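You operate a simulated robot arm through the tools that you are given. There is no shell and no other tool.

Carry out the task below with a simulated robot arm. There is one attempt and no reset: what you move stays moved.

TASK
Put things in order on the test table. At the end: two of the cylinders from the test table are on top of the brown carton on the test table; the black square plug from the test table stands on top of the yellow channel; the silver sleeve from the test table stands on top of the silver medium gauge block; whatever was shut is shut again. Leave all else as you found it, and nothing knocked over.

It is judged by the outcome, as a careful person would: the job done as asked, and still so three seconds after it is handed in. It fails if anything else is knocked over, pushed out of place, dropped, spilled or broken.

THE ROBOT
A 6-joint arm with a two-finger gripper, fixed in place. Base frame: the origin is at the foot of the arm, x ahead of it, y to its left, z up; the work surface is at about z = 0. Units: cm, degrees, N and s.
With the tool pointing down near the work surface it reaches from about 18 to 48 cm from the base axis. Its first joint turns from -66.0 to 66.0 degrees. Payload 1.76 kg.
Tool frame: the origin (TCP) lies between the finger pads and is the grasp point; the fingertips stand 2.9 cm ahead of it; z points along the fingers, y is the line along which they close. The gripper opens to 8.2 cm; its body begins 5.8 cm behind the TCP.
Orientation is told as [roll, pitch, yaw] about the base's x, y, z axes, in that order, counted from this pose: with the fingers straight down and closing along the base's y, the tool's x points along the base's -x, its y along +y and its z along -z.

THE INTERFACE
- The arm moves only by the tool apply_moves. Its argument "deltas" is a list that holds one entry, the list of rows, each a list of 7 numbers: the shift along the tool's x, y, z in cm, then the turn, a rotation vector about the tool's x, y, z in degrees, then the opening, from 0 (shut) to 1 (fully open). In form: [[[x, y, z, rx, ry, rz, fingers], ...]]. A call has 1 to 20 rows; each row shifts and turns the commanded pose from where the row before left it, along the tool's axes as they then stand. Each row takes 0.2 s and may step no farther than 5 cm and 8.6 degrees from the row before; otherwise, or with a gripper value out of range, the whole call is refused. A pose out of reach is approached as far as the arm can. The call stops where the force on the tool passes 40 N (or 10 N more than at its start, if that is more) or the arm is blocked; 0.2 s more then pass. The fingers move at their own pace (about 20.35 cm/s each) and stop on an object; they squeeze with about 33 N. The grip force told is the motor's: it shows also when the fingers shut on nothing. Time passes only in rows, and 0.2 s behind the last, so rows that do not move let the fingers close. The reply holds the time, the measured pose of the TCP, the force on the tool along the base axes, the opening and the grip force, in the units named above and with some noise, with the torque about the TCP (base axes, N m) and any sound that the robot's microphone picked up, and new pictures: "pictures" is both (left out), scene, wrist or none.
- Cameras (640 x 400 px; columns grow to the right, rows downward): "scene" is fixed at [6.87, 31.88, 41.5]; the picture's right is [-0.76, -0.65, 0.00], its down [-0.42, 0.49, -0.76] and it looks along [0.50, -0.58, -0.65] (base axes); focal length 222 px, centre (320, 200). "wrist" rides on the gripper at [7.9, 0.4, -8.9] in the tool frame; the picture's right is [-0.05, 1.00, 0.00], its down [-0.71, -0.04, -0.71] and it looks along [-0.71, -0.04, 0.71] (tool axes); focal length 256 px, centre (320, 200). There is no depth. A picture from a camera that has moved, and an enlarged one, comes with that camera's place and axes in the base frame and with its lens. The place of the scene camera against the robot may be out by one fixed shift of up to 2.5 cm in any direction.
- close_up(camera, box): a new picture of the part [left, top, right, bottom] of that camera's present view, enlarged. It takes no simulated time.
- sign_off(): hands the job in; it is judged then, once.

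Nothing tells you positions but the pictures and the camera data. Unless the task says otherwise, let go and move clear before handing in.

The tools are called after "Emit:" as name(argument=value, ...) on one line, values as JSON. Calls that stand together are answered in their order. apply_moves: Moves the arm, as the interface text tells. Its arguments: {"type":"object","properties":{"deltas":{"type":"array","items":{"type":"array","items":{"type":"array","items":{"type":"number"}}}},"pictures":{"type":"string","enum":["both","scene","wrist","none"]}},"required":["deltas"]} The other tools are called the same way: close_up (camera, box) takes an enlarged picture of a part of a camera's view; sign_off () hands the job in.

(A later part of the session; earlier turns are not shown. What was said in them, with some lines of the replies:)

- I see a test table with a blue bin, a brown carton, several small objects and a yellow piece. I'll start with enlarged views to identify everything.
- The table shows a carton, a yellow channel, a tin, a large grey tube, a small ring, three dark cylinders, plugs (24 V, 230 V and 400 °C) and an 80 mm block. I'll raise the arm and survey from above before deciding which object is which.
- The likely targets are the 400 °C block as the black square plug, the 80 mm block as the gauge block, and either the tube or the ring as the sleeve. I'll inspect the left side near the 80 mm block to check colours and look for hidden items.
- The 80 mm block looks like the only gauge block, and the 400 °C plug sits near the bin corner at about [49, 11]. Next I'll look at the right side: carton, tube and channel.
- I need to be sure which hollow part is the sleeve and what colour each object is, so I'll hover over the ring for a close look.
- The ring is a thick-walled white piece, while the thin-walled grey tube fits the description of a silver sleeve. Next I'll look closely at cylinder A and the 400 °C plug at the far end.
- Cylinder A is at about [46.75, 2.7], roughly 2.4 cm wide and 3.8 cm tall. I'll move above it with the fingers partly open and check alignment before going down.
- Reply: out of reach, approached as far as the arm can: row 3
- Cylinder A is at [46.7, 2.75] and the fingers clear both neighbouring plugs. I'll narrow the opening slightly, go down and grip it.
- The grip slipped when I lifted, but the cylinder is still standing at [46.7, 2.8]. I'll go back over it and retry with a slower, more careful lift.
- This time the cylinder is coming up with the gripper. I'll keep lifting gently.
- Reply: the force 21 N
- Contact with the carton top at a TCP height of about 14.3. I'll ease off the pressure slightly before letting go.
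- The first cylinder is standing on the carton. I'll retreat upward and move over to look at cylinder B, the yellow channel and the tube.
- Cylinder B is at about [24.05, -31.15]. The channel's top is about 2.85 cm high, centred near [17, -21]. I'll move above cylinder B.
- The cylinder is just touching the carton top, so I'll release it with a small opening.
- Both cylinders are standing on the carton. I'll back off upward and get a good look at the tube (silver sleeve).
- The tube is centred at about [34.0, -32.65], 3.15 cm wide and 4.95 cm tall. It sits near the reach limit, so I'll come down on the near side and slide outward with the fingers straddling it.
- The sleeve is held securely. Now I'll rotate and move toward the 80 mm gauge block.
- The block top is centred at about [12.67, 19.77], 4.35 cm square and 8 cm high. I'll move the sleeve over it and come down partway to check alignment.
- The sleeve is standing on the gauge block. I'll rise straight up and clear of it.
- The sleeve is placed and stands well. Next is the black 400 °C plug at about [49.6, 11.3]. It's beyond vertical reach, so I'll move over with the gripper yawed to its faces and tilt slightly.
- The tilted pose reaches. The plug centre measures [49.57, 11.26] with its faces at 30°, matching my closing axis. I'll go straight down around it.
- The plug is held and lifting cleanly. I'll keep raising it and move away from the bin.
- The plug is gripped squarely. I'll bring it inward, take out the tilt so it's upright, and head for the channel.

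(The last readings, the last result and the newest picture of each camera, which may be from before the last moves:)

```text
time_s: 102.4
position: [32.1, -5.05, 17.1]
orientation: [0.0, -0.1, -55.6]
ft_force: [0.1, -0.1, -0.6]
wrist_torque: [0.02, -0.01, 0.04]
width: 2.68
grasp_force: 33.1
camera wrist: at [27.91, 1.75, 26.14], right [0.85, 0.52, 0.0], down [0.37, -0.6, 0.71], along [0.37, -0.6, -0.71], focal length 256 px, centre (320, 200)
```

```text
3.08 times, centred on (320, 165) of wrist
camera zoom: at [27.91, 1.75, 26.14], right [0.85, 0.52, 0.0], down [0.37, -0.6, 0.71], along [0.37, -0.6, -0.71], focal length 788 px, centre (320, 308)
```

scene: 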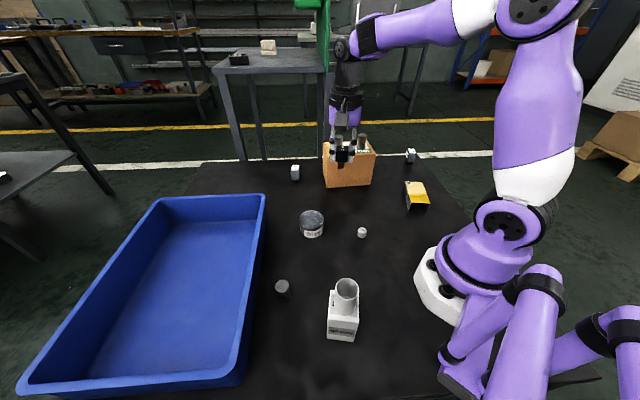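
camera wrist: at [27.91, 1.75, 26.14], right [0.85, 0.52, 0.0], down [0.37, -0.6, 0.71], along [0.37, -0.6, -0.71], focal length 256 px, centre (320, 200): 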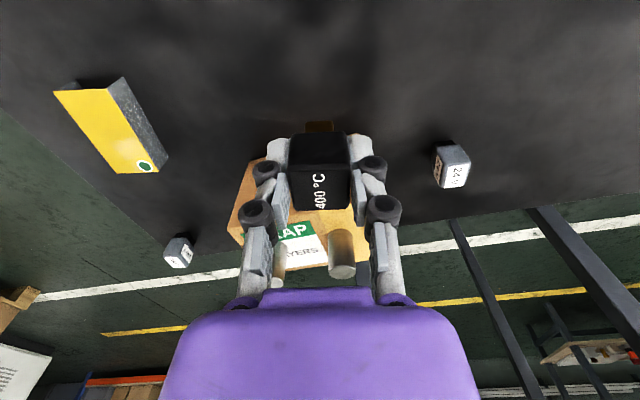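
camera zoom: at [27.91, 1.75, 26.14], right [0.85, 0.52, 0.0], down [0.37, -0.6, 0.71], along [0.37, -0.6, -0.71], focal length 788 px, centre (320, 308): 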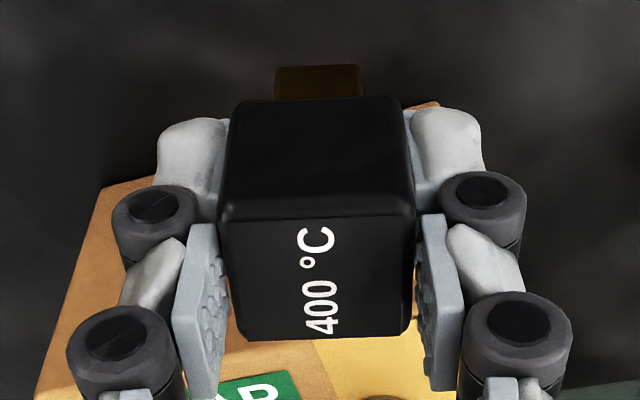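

Emit:
apply_moves(deltas=[[[-0.15, -0.65, 0, 0, 0, 0, 0], [-0.25, -1.08, 0, 0, 0, 0, 0], [-0.344, -1.517, 0, 0, 0, 0, 0], [-0.344, -1.517, 0, 0, 0, 0, 0], [-0.344, -1.517, 0, 0, 0, 0, 0], [-0.344, -1.517, 0, 0, 0, 0, 0], [-0.344, -1.517, 0, 0, 0, 0, 0], [-0.344, -1.517, 0, 0, 0, 0, 0], [-0.344, -1.517, 0, 0, 0, 0, 0], [-0.344, -1.517, 0, 0, 0, 0, 0], [-0.344, -1.517, 0, 0, 0, 0, 0], [-0.344, -1.517, 0, 0, 0, 0, 0], [-0.344, -1.517, 0, 0, 0, 0, 0], [-0.344, -1.517, 0, 0, 0, 0, 0], [-0.25, -1.08, 0, 0, 0, 0, 0], [-0.15, -0.65, 0, 0, 0, 0, 0], [0, 0, 0, 0, 0, 0, 0]]], pictures="both")

Emit:
close_up(camera="wrist", box=[230, 0, 410, 150])

Emit:
close_up(camera="scene", box=[370, 100, 480, 220])

```text
time_s: 106.0
position: [16.81, -21.35, 17.04]
orientation: [0.0, 0.0, -55.6]
ft_force: [-0.5, 0.4, -0.4]
wrist_torque: [0.03, 0.02, -0.01]
width: 2.67
grasp_force: 32.4
camera wrist: at [12.63, -14.55, 26.1], right [0.85, 0.52, 0.0], down [0.37, -0.6, 0.71], along [0.37, -0.6, -0.71], focal length 256 px, centre (320, 200)
```

scene: 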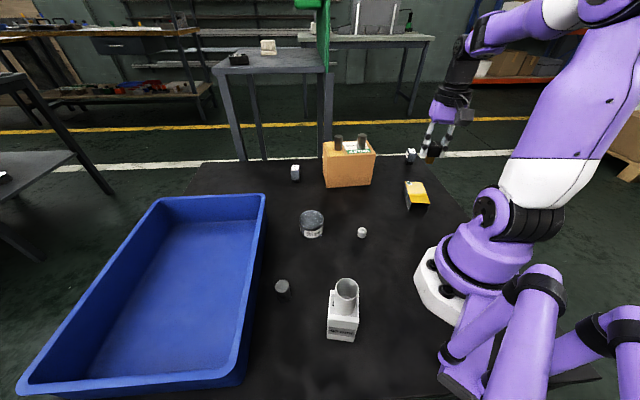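
wrist: 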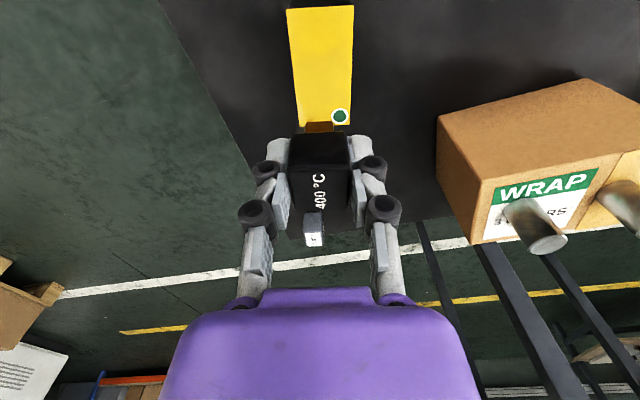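

```text
2.67 times, centred on (320, 75) of wrist
camera zoom: at [12.63, -14.55, 26.1], right [0.85, 0.52, 0.0], down [0.37, -0.6, 0.71], along [0.37, -0.6, -0.71], focal length 683 px, centre (320, 533)
```

zoom: 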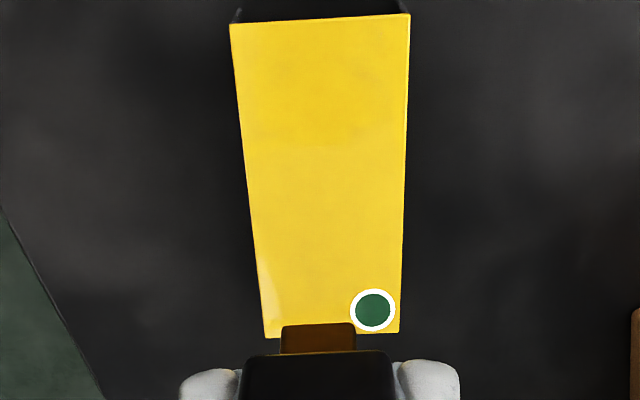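

```text
3.33 times, centred on (425, 160) of scene
camera zoom: at [6.87, 31.88, 41.5], right [-0.76, -0.65, 0.0], down [-0.42, 0.49, -0.76], along [0.5, -0.58, -0.65], focal length 741 px, centre (-30, 333)
```

zoom: 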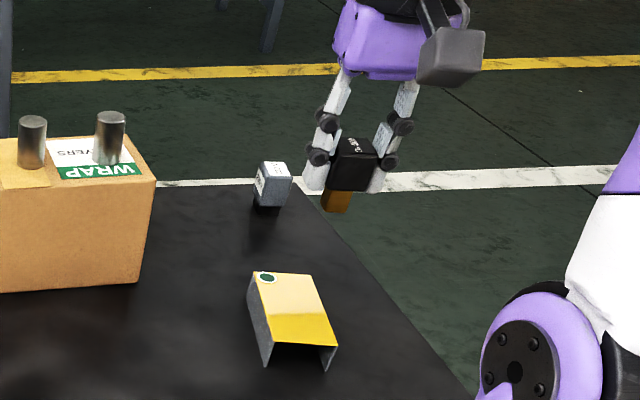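

Emit:
apply_moves(deltas=[[[-0.05, 0.17, 0.4, 0, 0, 0, 0], [0, 0, 0.7, 0, 0, 0, 0], [0, 0, 1.0, 0, 0, 0, 0], [0, 0, 1.0, 0, 0, 0, 0], [0, 0, 1.0, 0, 0, 0, 0], [0, 0, 1.0, 0, 0, 0, 0], [0, 0, 1.0, 0, 0, 0, 0], [0, 0, 0.9, 0, 0, 0, 0], [0, 0, 0.7, 0, 0, 0, 0], [0, 0, 0.4, 0, 0, 0, 0], [0, 0, 0.2, 0, 0, 0, 0], [0, 0, 0, 0, 0, 0, 0]]], pictures="both")

Emit:
close_up(camera="wrist", box=[230, 30, 410, 180])

Emit:
close_up(camera="scene", box=[380, 140, 460, 220])

```text
time_s: 108.6
position: [17.1, -21.24, 8.82]
orientation: [-0.1, 0.0, -55.7]
ft_force: [0.4, -0.7, -1.3]
wrist_torque: [0.01, -0.05, 0.02]
width: 2.67
grasp_force: 33.4
camera wrist: at [12.91, -14.46, 17.88], right [0.85, 0.52, 0.0], down [0.37, -0.6, 0.71], along [0.37, -0.6, -0.71], focal length 256 px, centre (320, 200)
```

scene: 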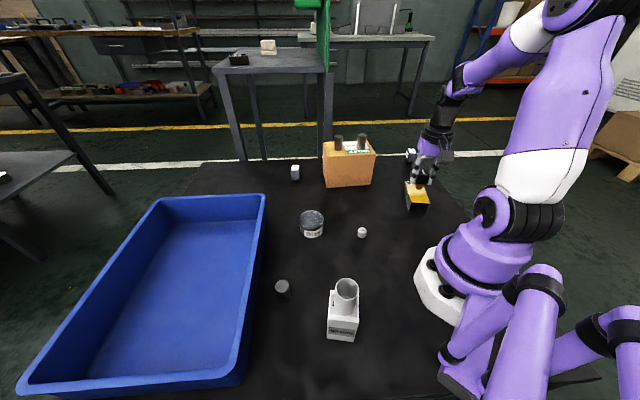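
wrist: 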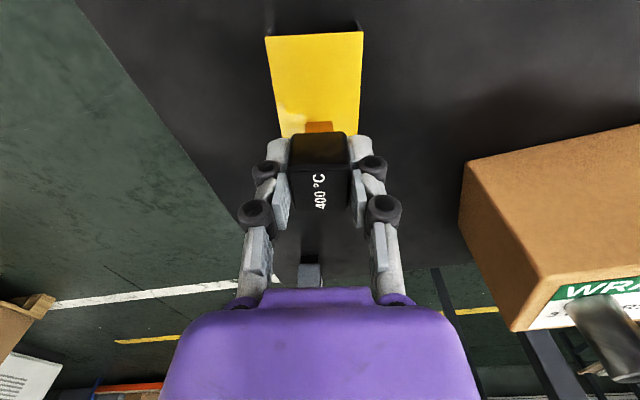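

```text
2.67 times, centred on (320, 105) of wrist
camera zoom: at [12.91, -14.46, 17.88], right [0.85, 0.52, 0.0], down [0.37, -0.6, 0.71], along [0.37, -0.6, -0.71], focal length 683 px, centre (320, 453)
```

zoom: 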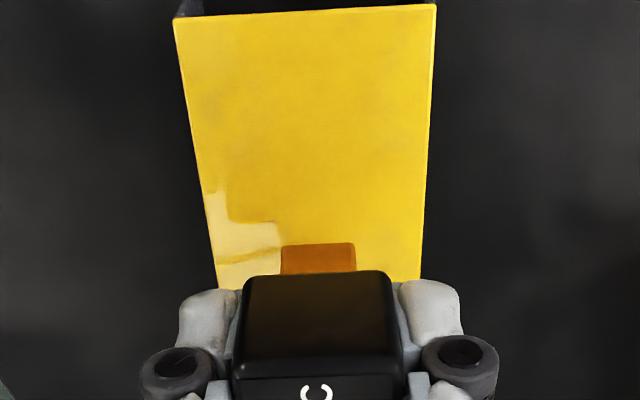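

```text
5.00 times, centred on (420, 180) of scene
camera zoom: at [6.87, 31.88, 41.5], right [-0.76, -0.65, 0.0], down [-0.42, 0.49, -0.76], along [0.5, -0.58, -0.65], focal length 1111 px, centre (-180, 300)
```

zoom: 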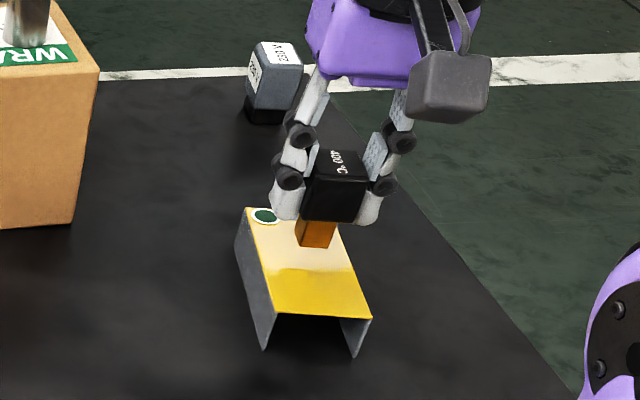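

Emit:
apply_moves(deltas=[[[0, 0, 0.3, 0, 0, 0, 0], [0, 0, 0.4, 0, 0, 0, 0], [0, 0, 0.25, 0, 0, 0, 0], [0, 0, 0, 0, 0, 0, 0]]], pictures="none")

Emit:
apply_moves(deltas=[[[0, 0, 0.1, 0, 0, 0, 0], [0, 0, 0, 0, 0, 0, 0]]], pictures="none")

Emit:
apply_moves(deltas=[[[0, 0, 0.1, 0, 0, 0, 0], [0, 0, 0, 0, 0, 0, 0]]], pictures="scene")

Emit:
close_up(camera="scene", box=[390, 150, 450, 215])

```text
time_s: 109.6
position: [17.15, -21.08, 7.77]
orientation: [0.1, 0.1, -55.7]
ft_force: [0.5, -0.1, -0.8]
wrist_torque: [0.01, -0.01, 0.02]
width: 2.67
grasp_force: 33.4
```

```text
time_s: 110.2
position: [17.22, -21.18, 7.84]
orientation: [0.0, 0.0, -55.7]
ft_force: [0.0, 0.2, -0.5]
wrist_torque: [-0.03, -0.01, -0.02]
width: 2.67
grasp_force: 33.1
```

```text
time_s: 110.8
position: [17.09, -21.16, 7.69]
orientation: [0.0, 0.0, -55.7]
ft_force: [0.2, -0.3, -0.4]
wrist_torque: [0.01, 0.0, -0.04]
width: 2.68
grasp_force: 33.0
```

scene: 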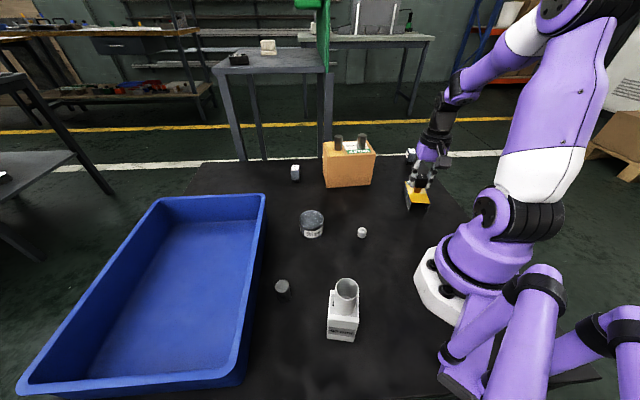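

```text
6.15 times, centred on (420, 182) of scene
camera zoom: at [6.87, 31.88, 41.5], right [-0.76, -0.65, 0.0], down [-0.42, 0.49, -0.76], along [0.5, -0.58, -0.65], focal length 1368 px, centre (-295, 308)
```

zoom: 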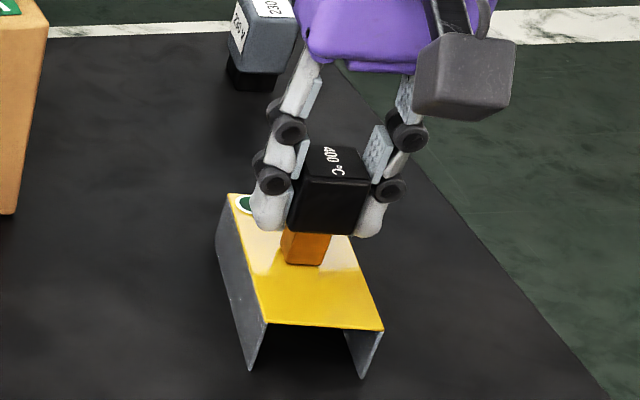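

Emit:
apply_moves(deltas=[[[0, 0, 0.07, 0, 0, 0, 0], [0, 0, 0, 0, 0, 0, 0]]], pictures="none")

Emit:
apply_moves(deltas=[[[0, 0, 0.07, 0, 0, 0, 0], [0, 0, 0, 0, 0, 0, 0]]], pictures="none")

```text
time_s: 111.4
position: [17.08, -21.11, 7.7]
orientation: [0.0, 0.0, -55.6]
ft_force: [0.2, 0.7, -0.4]
wrist_torque: [0.0, 0.0, 0.0]
width: 2.67
grasp_force: 33.3
```

```text
time_s: 112.0
position: [17.11, -21.08, 7.57]
orientation: [0.0, -0.1, -55.7]
ft_force: [0.1, -0.2, 0.4]
wrist_torque: [-0.04, 0.0, 0.04]
width: 2.67
grasp_force: 33.4
```

Emit:
apply_moves(deltas=[[[0, 0, 0.06, 0, 0, 0, 0], [0, 0, 0, 0, 0, 0, 0]]], pictures="none")

```text
time_s: 112.6
position: [17.13, -21.17, 7.62]
orientation: [0.1, -0.1, -55.6]
ft_force: [-0.5, 7.3, 23.0]
wrist_torque: [0.31, 0.04, 0.01]
width: 2.69
grasp_force: 33.1
```

Contact with the channel. I'll back off to near-zero force, then release gently.

Emit:
apply_moves(deltas=[[[0, 0, -0.06, 0, 0, 0, 0], [0, 0, 0, 0, 0, 0, 0]]], pictures="none")

```text
time_s: 113.2
position: [17.01, -21.21, 7.55]
orientation: [0.0, 0.0, -55.7]
ft_force: [1.1, -0.9, 3.1]
wrist_torque: [-0.07, -0.06, 0.04]
width: 2.68
grasp_force: 32.7
```

Emit:
apply_moves(deltas=[[[0, 0, -0.02, 0, 0, 0, 0.33], [0, 0, 0, 0, 0, 0, 0.36], [0, 0, 0, 0, 0, 0, 0.4], [0, 0, 0, 0, 0, 0, 0.46], [0, 0, 0, 0, 0, 0, 0.52], [0, 0, 0, 0, 0, 0, 0.52]]], pictures="both")

Emit:
close_up(camera="scene", box=[390, 150, 450, 215])

Emit:
close_up(camera="wrist", box=[230, 30, 410, 230])

```text
time_s: 114.6
position: [17.15, -21.09, 7.55]
orientation: [-0.1, 0.0, -55.6]
ft_force: [0.2, 1.1, -0.3]
wrist_torque: [0.04, 0.02, 0.02]
width: 4.25
grasp_force: 0.1
camera wrist: at [12.91, -14.45, 16.6], right [0.85, 0.52, 0.0], down [0.37, -0.6, 0.71], along [0.37, -0.6, -0.71], focal length 256 px, centre (320, 200)
```

scene: 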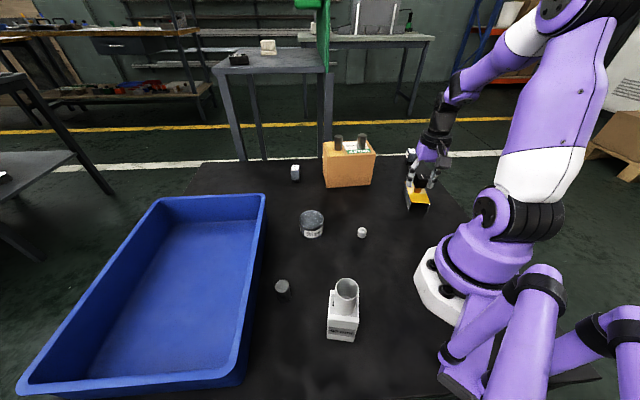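
wrist: 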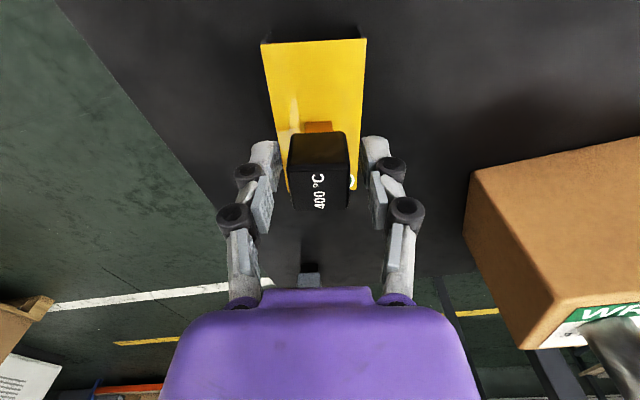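

```text
6.15 times, centred on (420, 182) of scene
camera zoom: at [6.87, 31.88, 41.5], right [-0.76, -0.65, 0.0], down [-0.42, 0.49, -0.76], along [0.5, -0.58, -0.65], focal length 1368 px, centre (-295, 308)
```

zoom: 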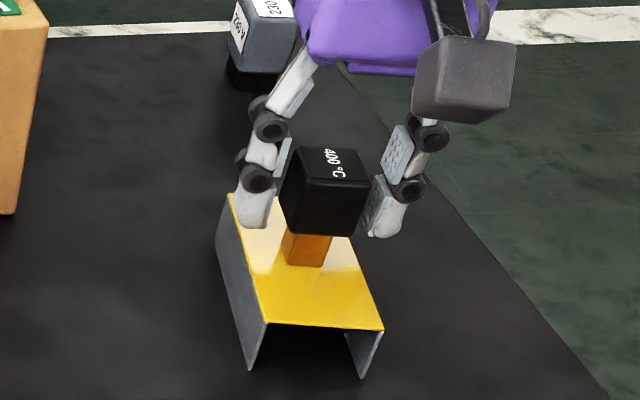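

```text
2.00 times, centred on (320, 130) of wrist
camera zoom: at [12.91, -14.45, 16.6], right [0.85, 0.52, 0.0], down [0.37, -0.6, 0.71], along [0.37, -0.6, -0.71], focal length 512 px, centre (320, 340)
```

zoom: 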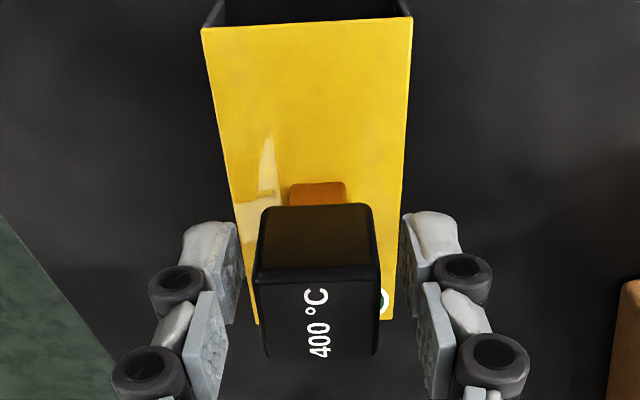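

The plug stands on the channel. I'll rise straight up and clear, then check everything.

Emit:
apply_moves(deltas=[[[0, 0, -0.4, 0, 0, 0, 0.52], [0, 0, -0.8, 0, 0, 0, 0.52], [0, 0, -1.2, 0, 0, 0, 0.52], [0, 0, -1.5, 0, 0, 0, 0.52], [0, 0, -2.0, 0, 0, 0, 0.52], [0, 0, -2.0, 0, 0, 0, 0.52], [0, 0, -2.0, 0, 0, 0, 0.52], [0, 0, -2.0, 0, 0, 0, 0.52], [0, 0, 0, 0, 0, 0, 0.52]]], pictures="both")

Emit:
close_up(camera="scene", box=[390, 150, 450, 215])

Emit:
close_up(camera="wrist", box=[230, 0, 410, 150])

Emit:
close_up(camera="scene", box=[230, 120, 450, 260])

```text
time_s: 116.6
position: [16.99, -21.27, 19.52]
orientation: [0.0, 0.0, -55.8]
ft_force: [0.4, -0.1, -0.4]
wrist_torque: [-0.02, 0.01, 0.01]
width: 4.27
grasp_force: 0.1
camera wrist: at [12.85, -14.52, 28.59], right [0.85, 0.52, 0.0], down [0.37, -0.6, 0.71], along [0.37, -0.6, -0.71], focal length 256 px, centre (320, 200)
```

scene: 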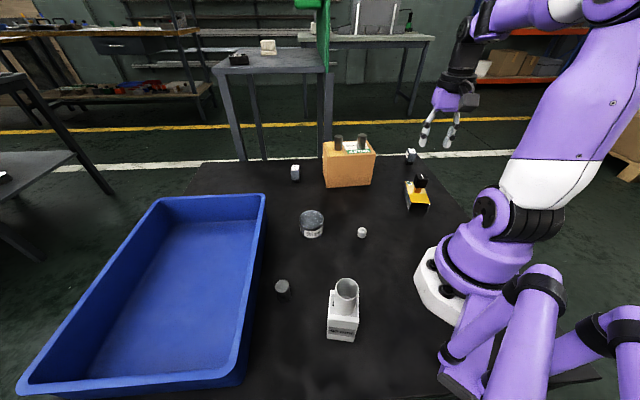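
wrist: 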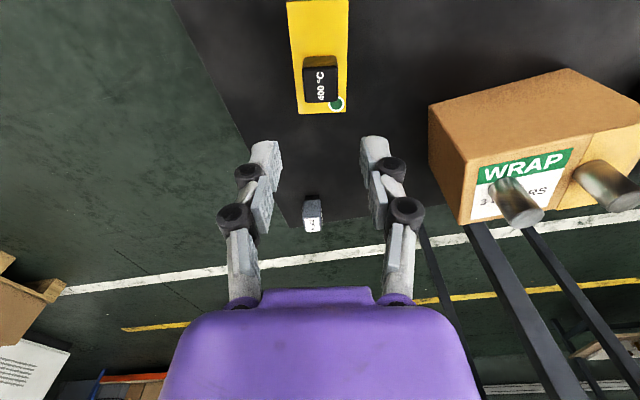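

```text
6.15 times, centred on (420, 182) of scene
camera zoom: at [6.87, 31.88, 41.5], right [-0.76, -0.65, 0.0], down [-0.42, 0.49, -0.76], along [0.5, -0.58, -0.65], focal length 1368 px, centre (-295, 308)
```

zoom: 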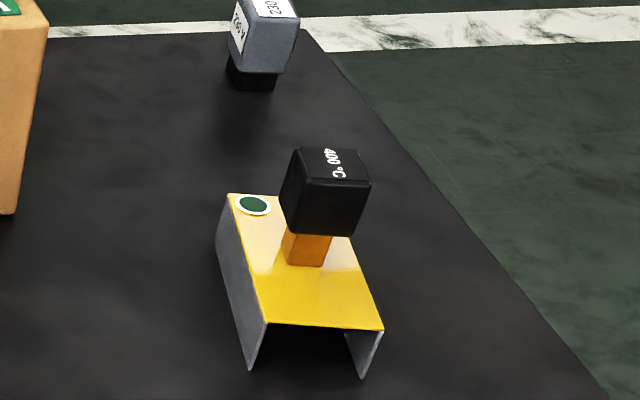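

```text
2.67 times, centred on (320, 75) of wrist
camera zoom: at [12.85, -14.52, 28.59], right [0.85, 0.52, 0.0], down [0.37, -0.6, 0.71], along [0.37, -0.6, -0.71], focal length 683 px, centre (320, 533)
```

zoom: 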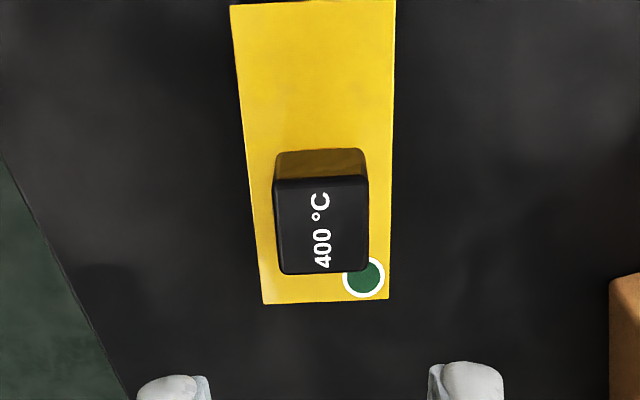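

```text
2.86 times, centred on (340, 190) of scene
camera zoom: at [6.87, 31.88, 41.5], right [-0.76, -0.65, 0.0], down [-0.42, 0.49, -0.76], along [0.5, -0.58, -0.65], focal length 635 px, centre (263, 229)
```

zoom: 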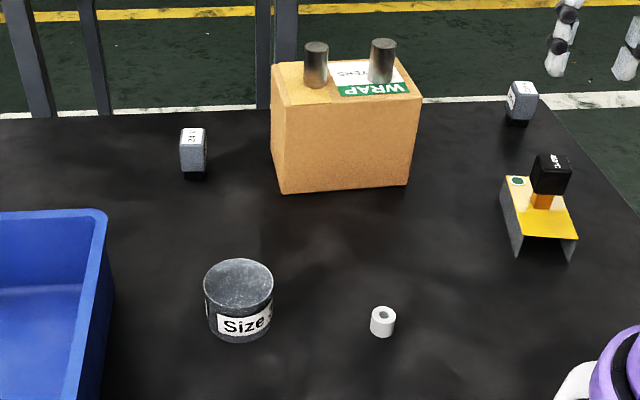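

Everything looks in place. I'll raise the arm a bit more and wait a few seconds to confirm nothing shifts.

Emit:
apply_moves(deltas=[[[0, 0, -2.0, 0, 0, 0, 0.52], [0, 0, -2.5, 0, 0, 0, 0.52], [0, 0, -2.5, 0, 0, 0, 0.52], [0, 0, 0, 0, 0, 0, 0.52], [0, 0, 0, 0, 0, 0, 0.52], [0, 0, 0, 0, 0, 0, 0.52], [0, 0, 0, 0, 0, 0, 0.52], [0, 0, 0, 0, 0, 0, 0.52], [0, 0, 0, 0, 0, 0, 0.52], [0, 0, 0, 0, 0, 0, 0.52], [0, 0, 0, 0, 0, 0, 0.52], [0, 0, 0, 0, 0, 0, 0.52]]], pictures="both")

Emit:
close_up(camera="scene", box=[310, 120, 450, 220])

Emit:
close_up(camera="scene", box=[260, 220, 400, 350])

```text
time_s: 119.2
position: [17.13, -21.32, 26.74]
orientation: [0.1, 0.0, -55.7]
ft_force: [-0.4, 0.0, 0.6]
wrist_torque: [0.01, -0.01, 0.05]
width: 4.29
grasp_force: 0.0
camera wrist: at [12.91, -14.54, 35.69], right [0.85, 0.52, 0.0], down [0.37, -0.6, 0.71], along [0.37, -0.6, -0.71], focal length 256 px, centre (320, 200)
```

scene: 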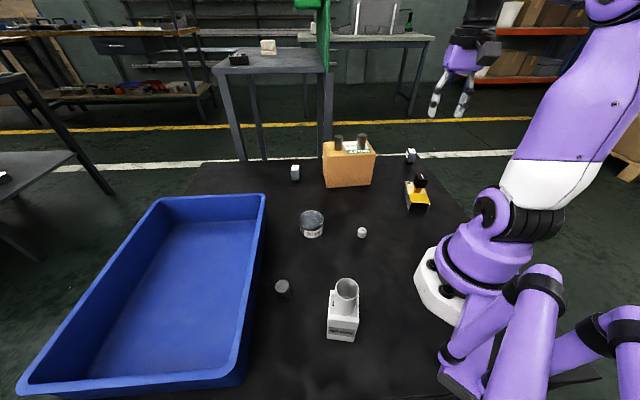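
wrist: 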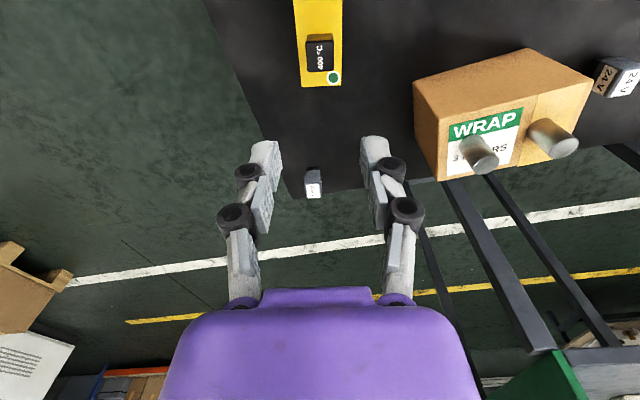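

```text
4.00 times, centred on (380, 170) of scene
camera zoom: at [6.87, 31.88, 41.5], right [-0.76, -0.65, 0.0], down [-0.42, 0.49, -0.76], along [0.5, -0.58, -0.65], focal length 889 px, centre (80, 320)
```

zoom: 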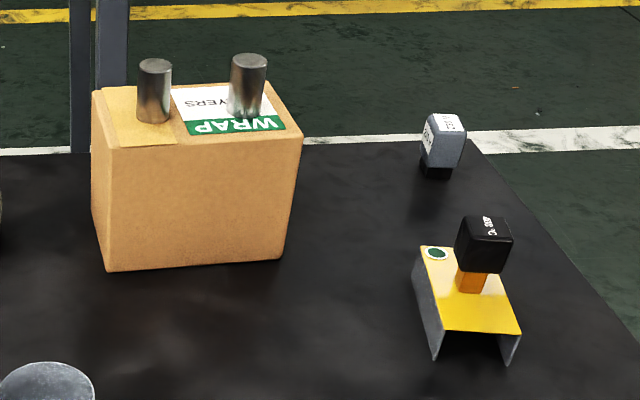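

```text
3.08 times, centred on (330, 285) of scene
camera zoom: at [6.87, 31.88, 41.5], right [-0.76, -0.65, 0.0], down [-0.42, 0.49, -0.76], along [0.5, -0.58, -0.65], focal length 684 px, centre (289, -62)
```

zoom: 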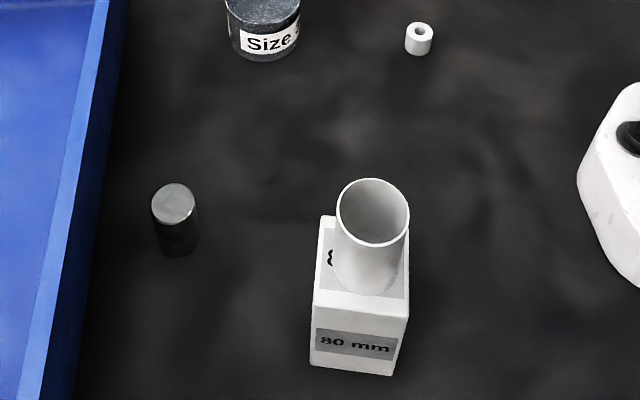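

All three placements are standing and steady: two cylinders on the carton, the black plug on the yellow channel, and the sleeve on the gauge block. Nothing else has moved and the gripper is empty and clear, so I'm handing in.

Emit:
sign_off()

```text
The job is handed in.
```

I've handed the job in with all three placements done, and a few seconds' wait beforehand showed nothing shifting.

- **Cylinders:** two of the three dark cylinders stand on top of the brown carton. The first slipped from the grip on the initial lift but stayed upright in place, and the second try held.
- **Black square plug:** the 400 °C plug stands upright at the centre of the yellow channel.
- **Silver sleeve:** the thin-walled grey tube stands centred on the 80 mm gauge block. There was also a small thick-walled white ring on the table. I took the tube to be the sleeve because of its thin wall and left the ring alone. The 80 mm block was the only gauge block I could see, so I took it as the silver medium one.
- **Everything else:** I opened nothing, so nothing needed shutting. Compared against the first pictures, the carton, channel, tin, ring, 24 V plug and gauge block had not moved. The bin, the 230 V plug and the third cylinder look as they were.
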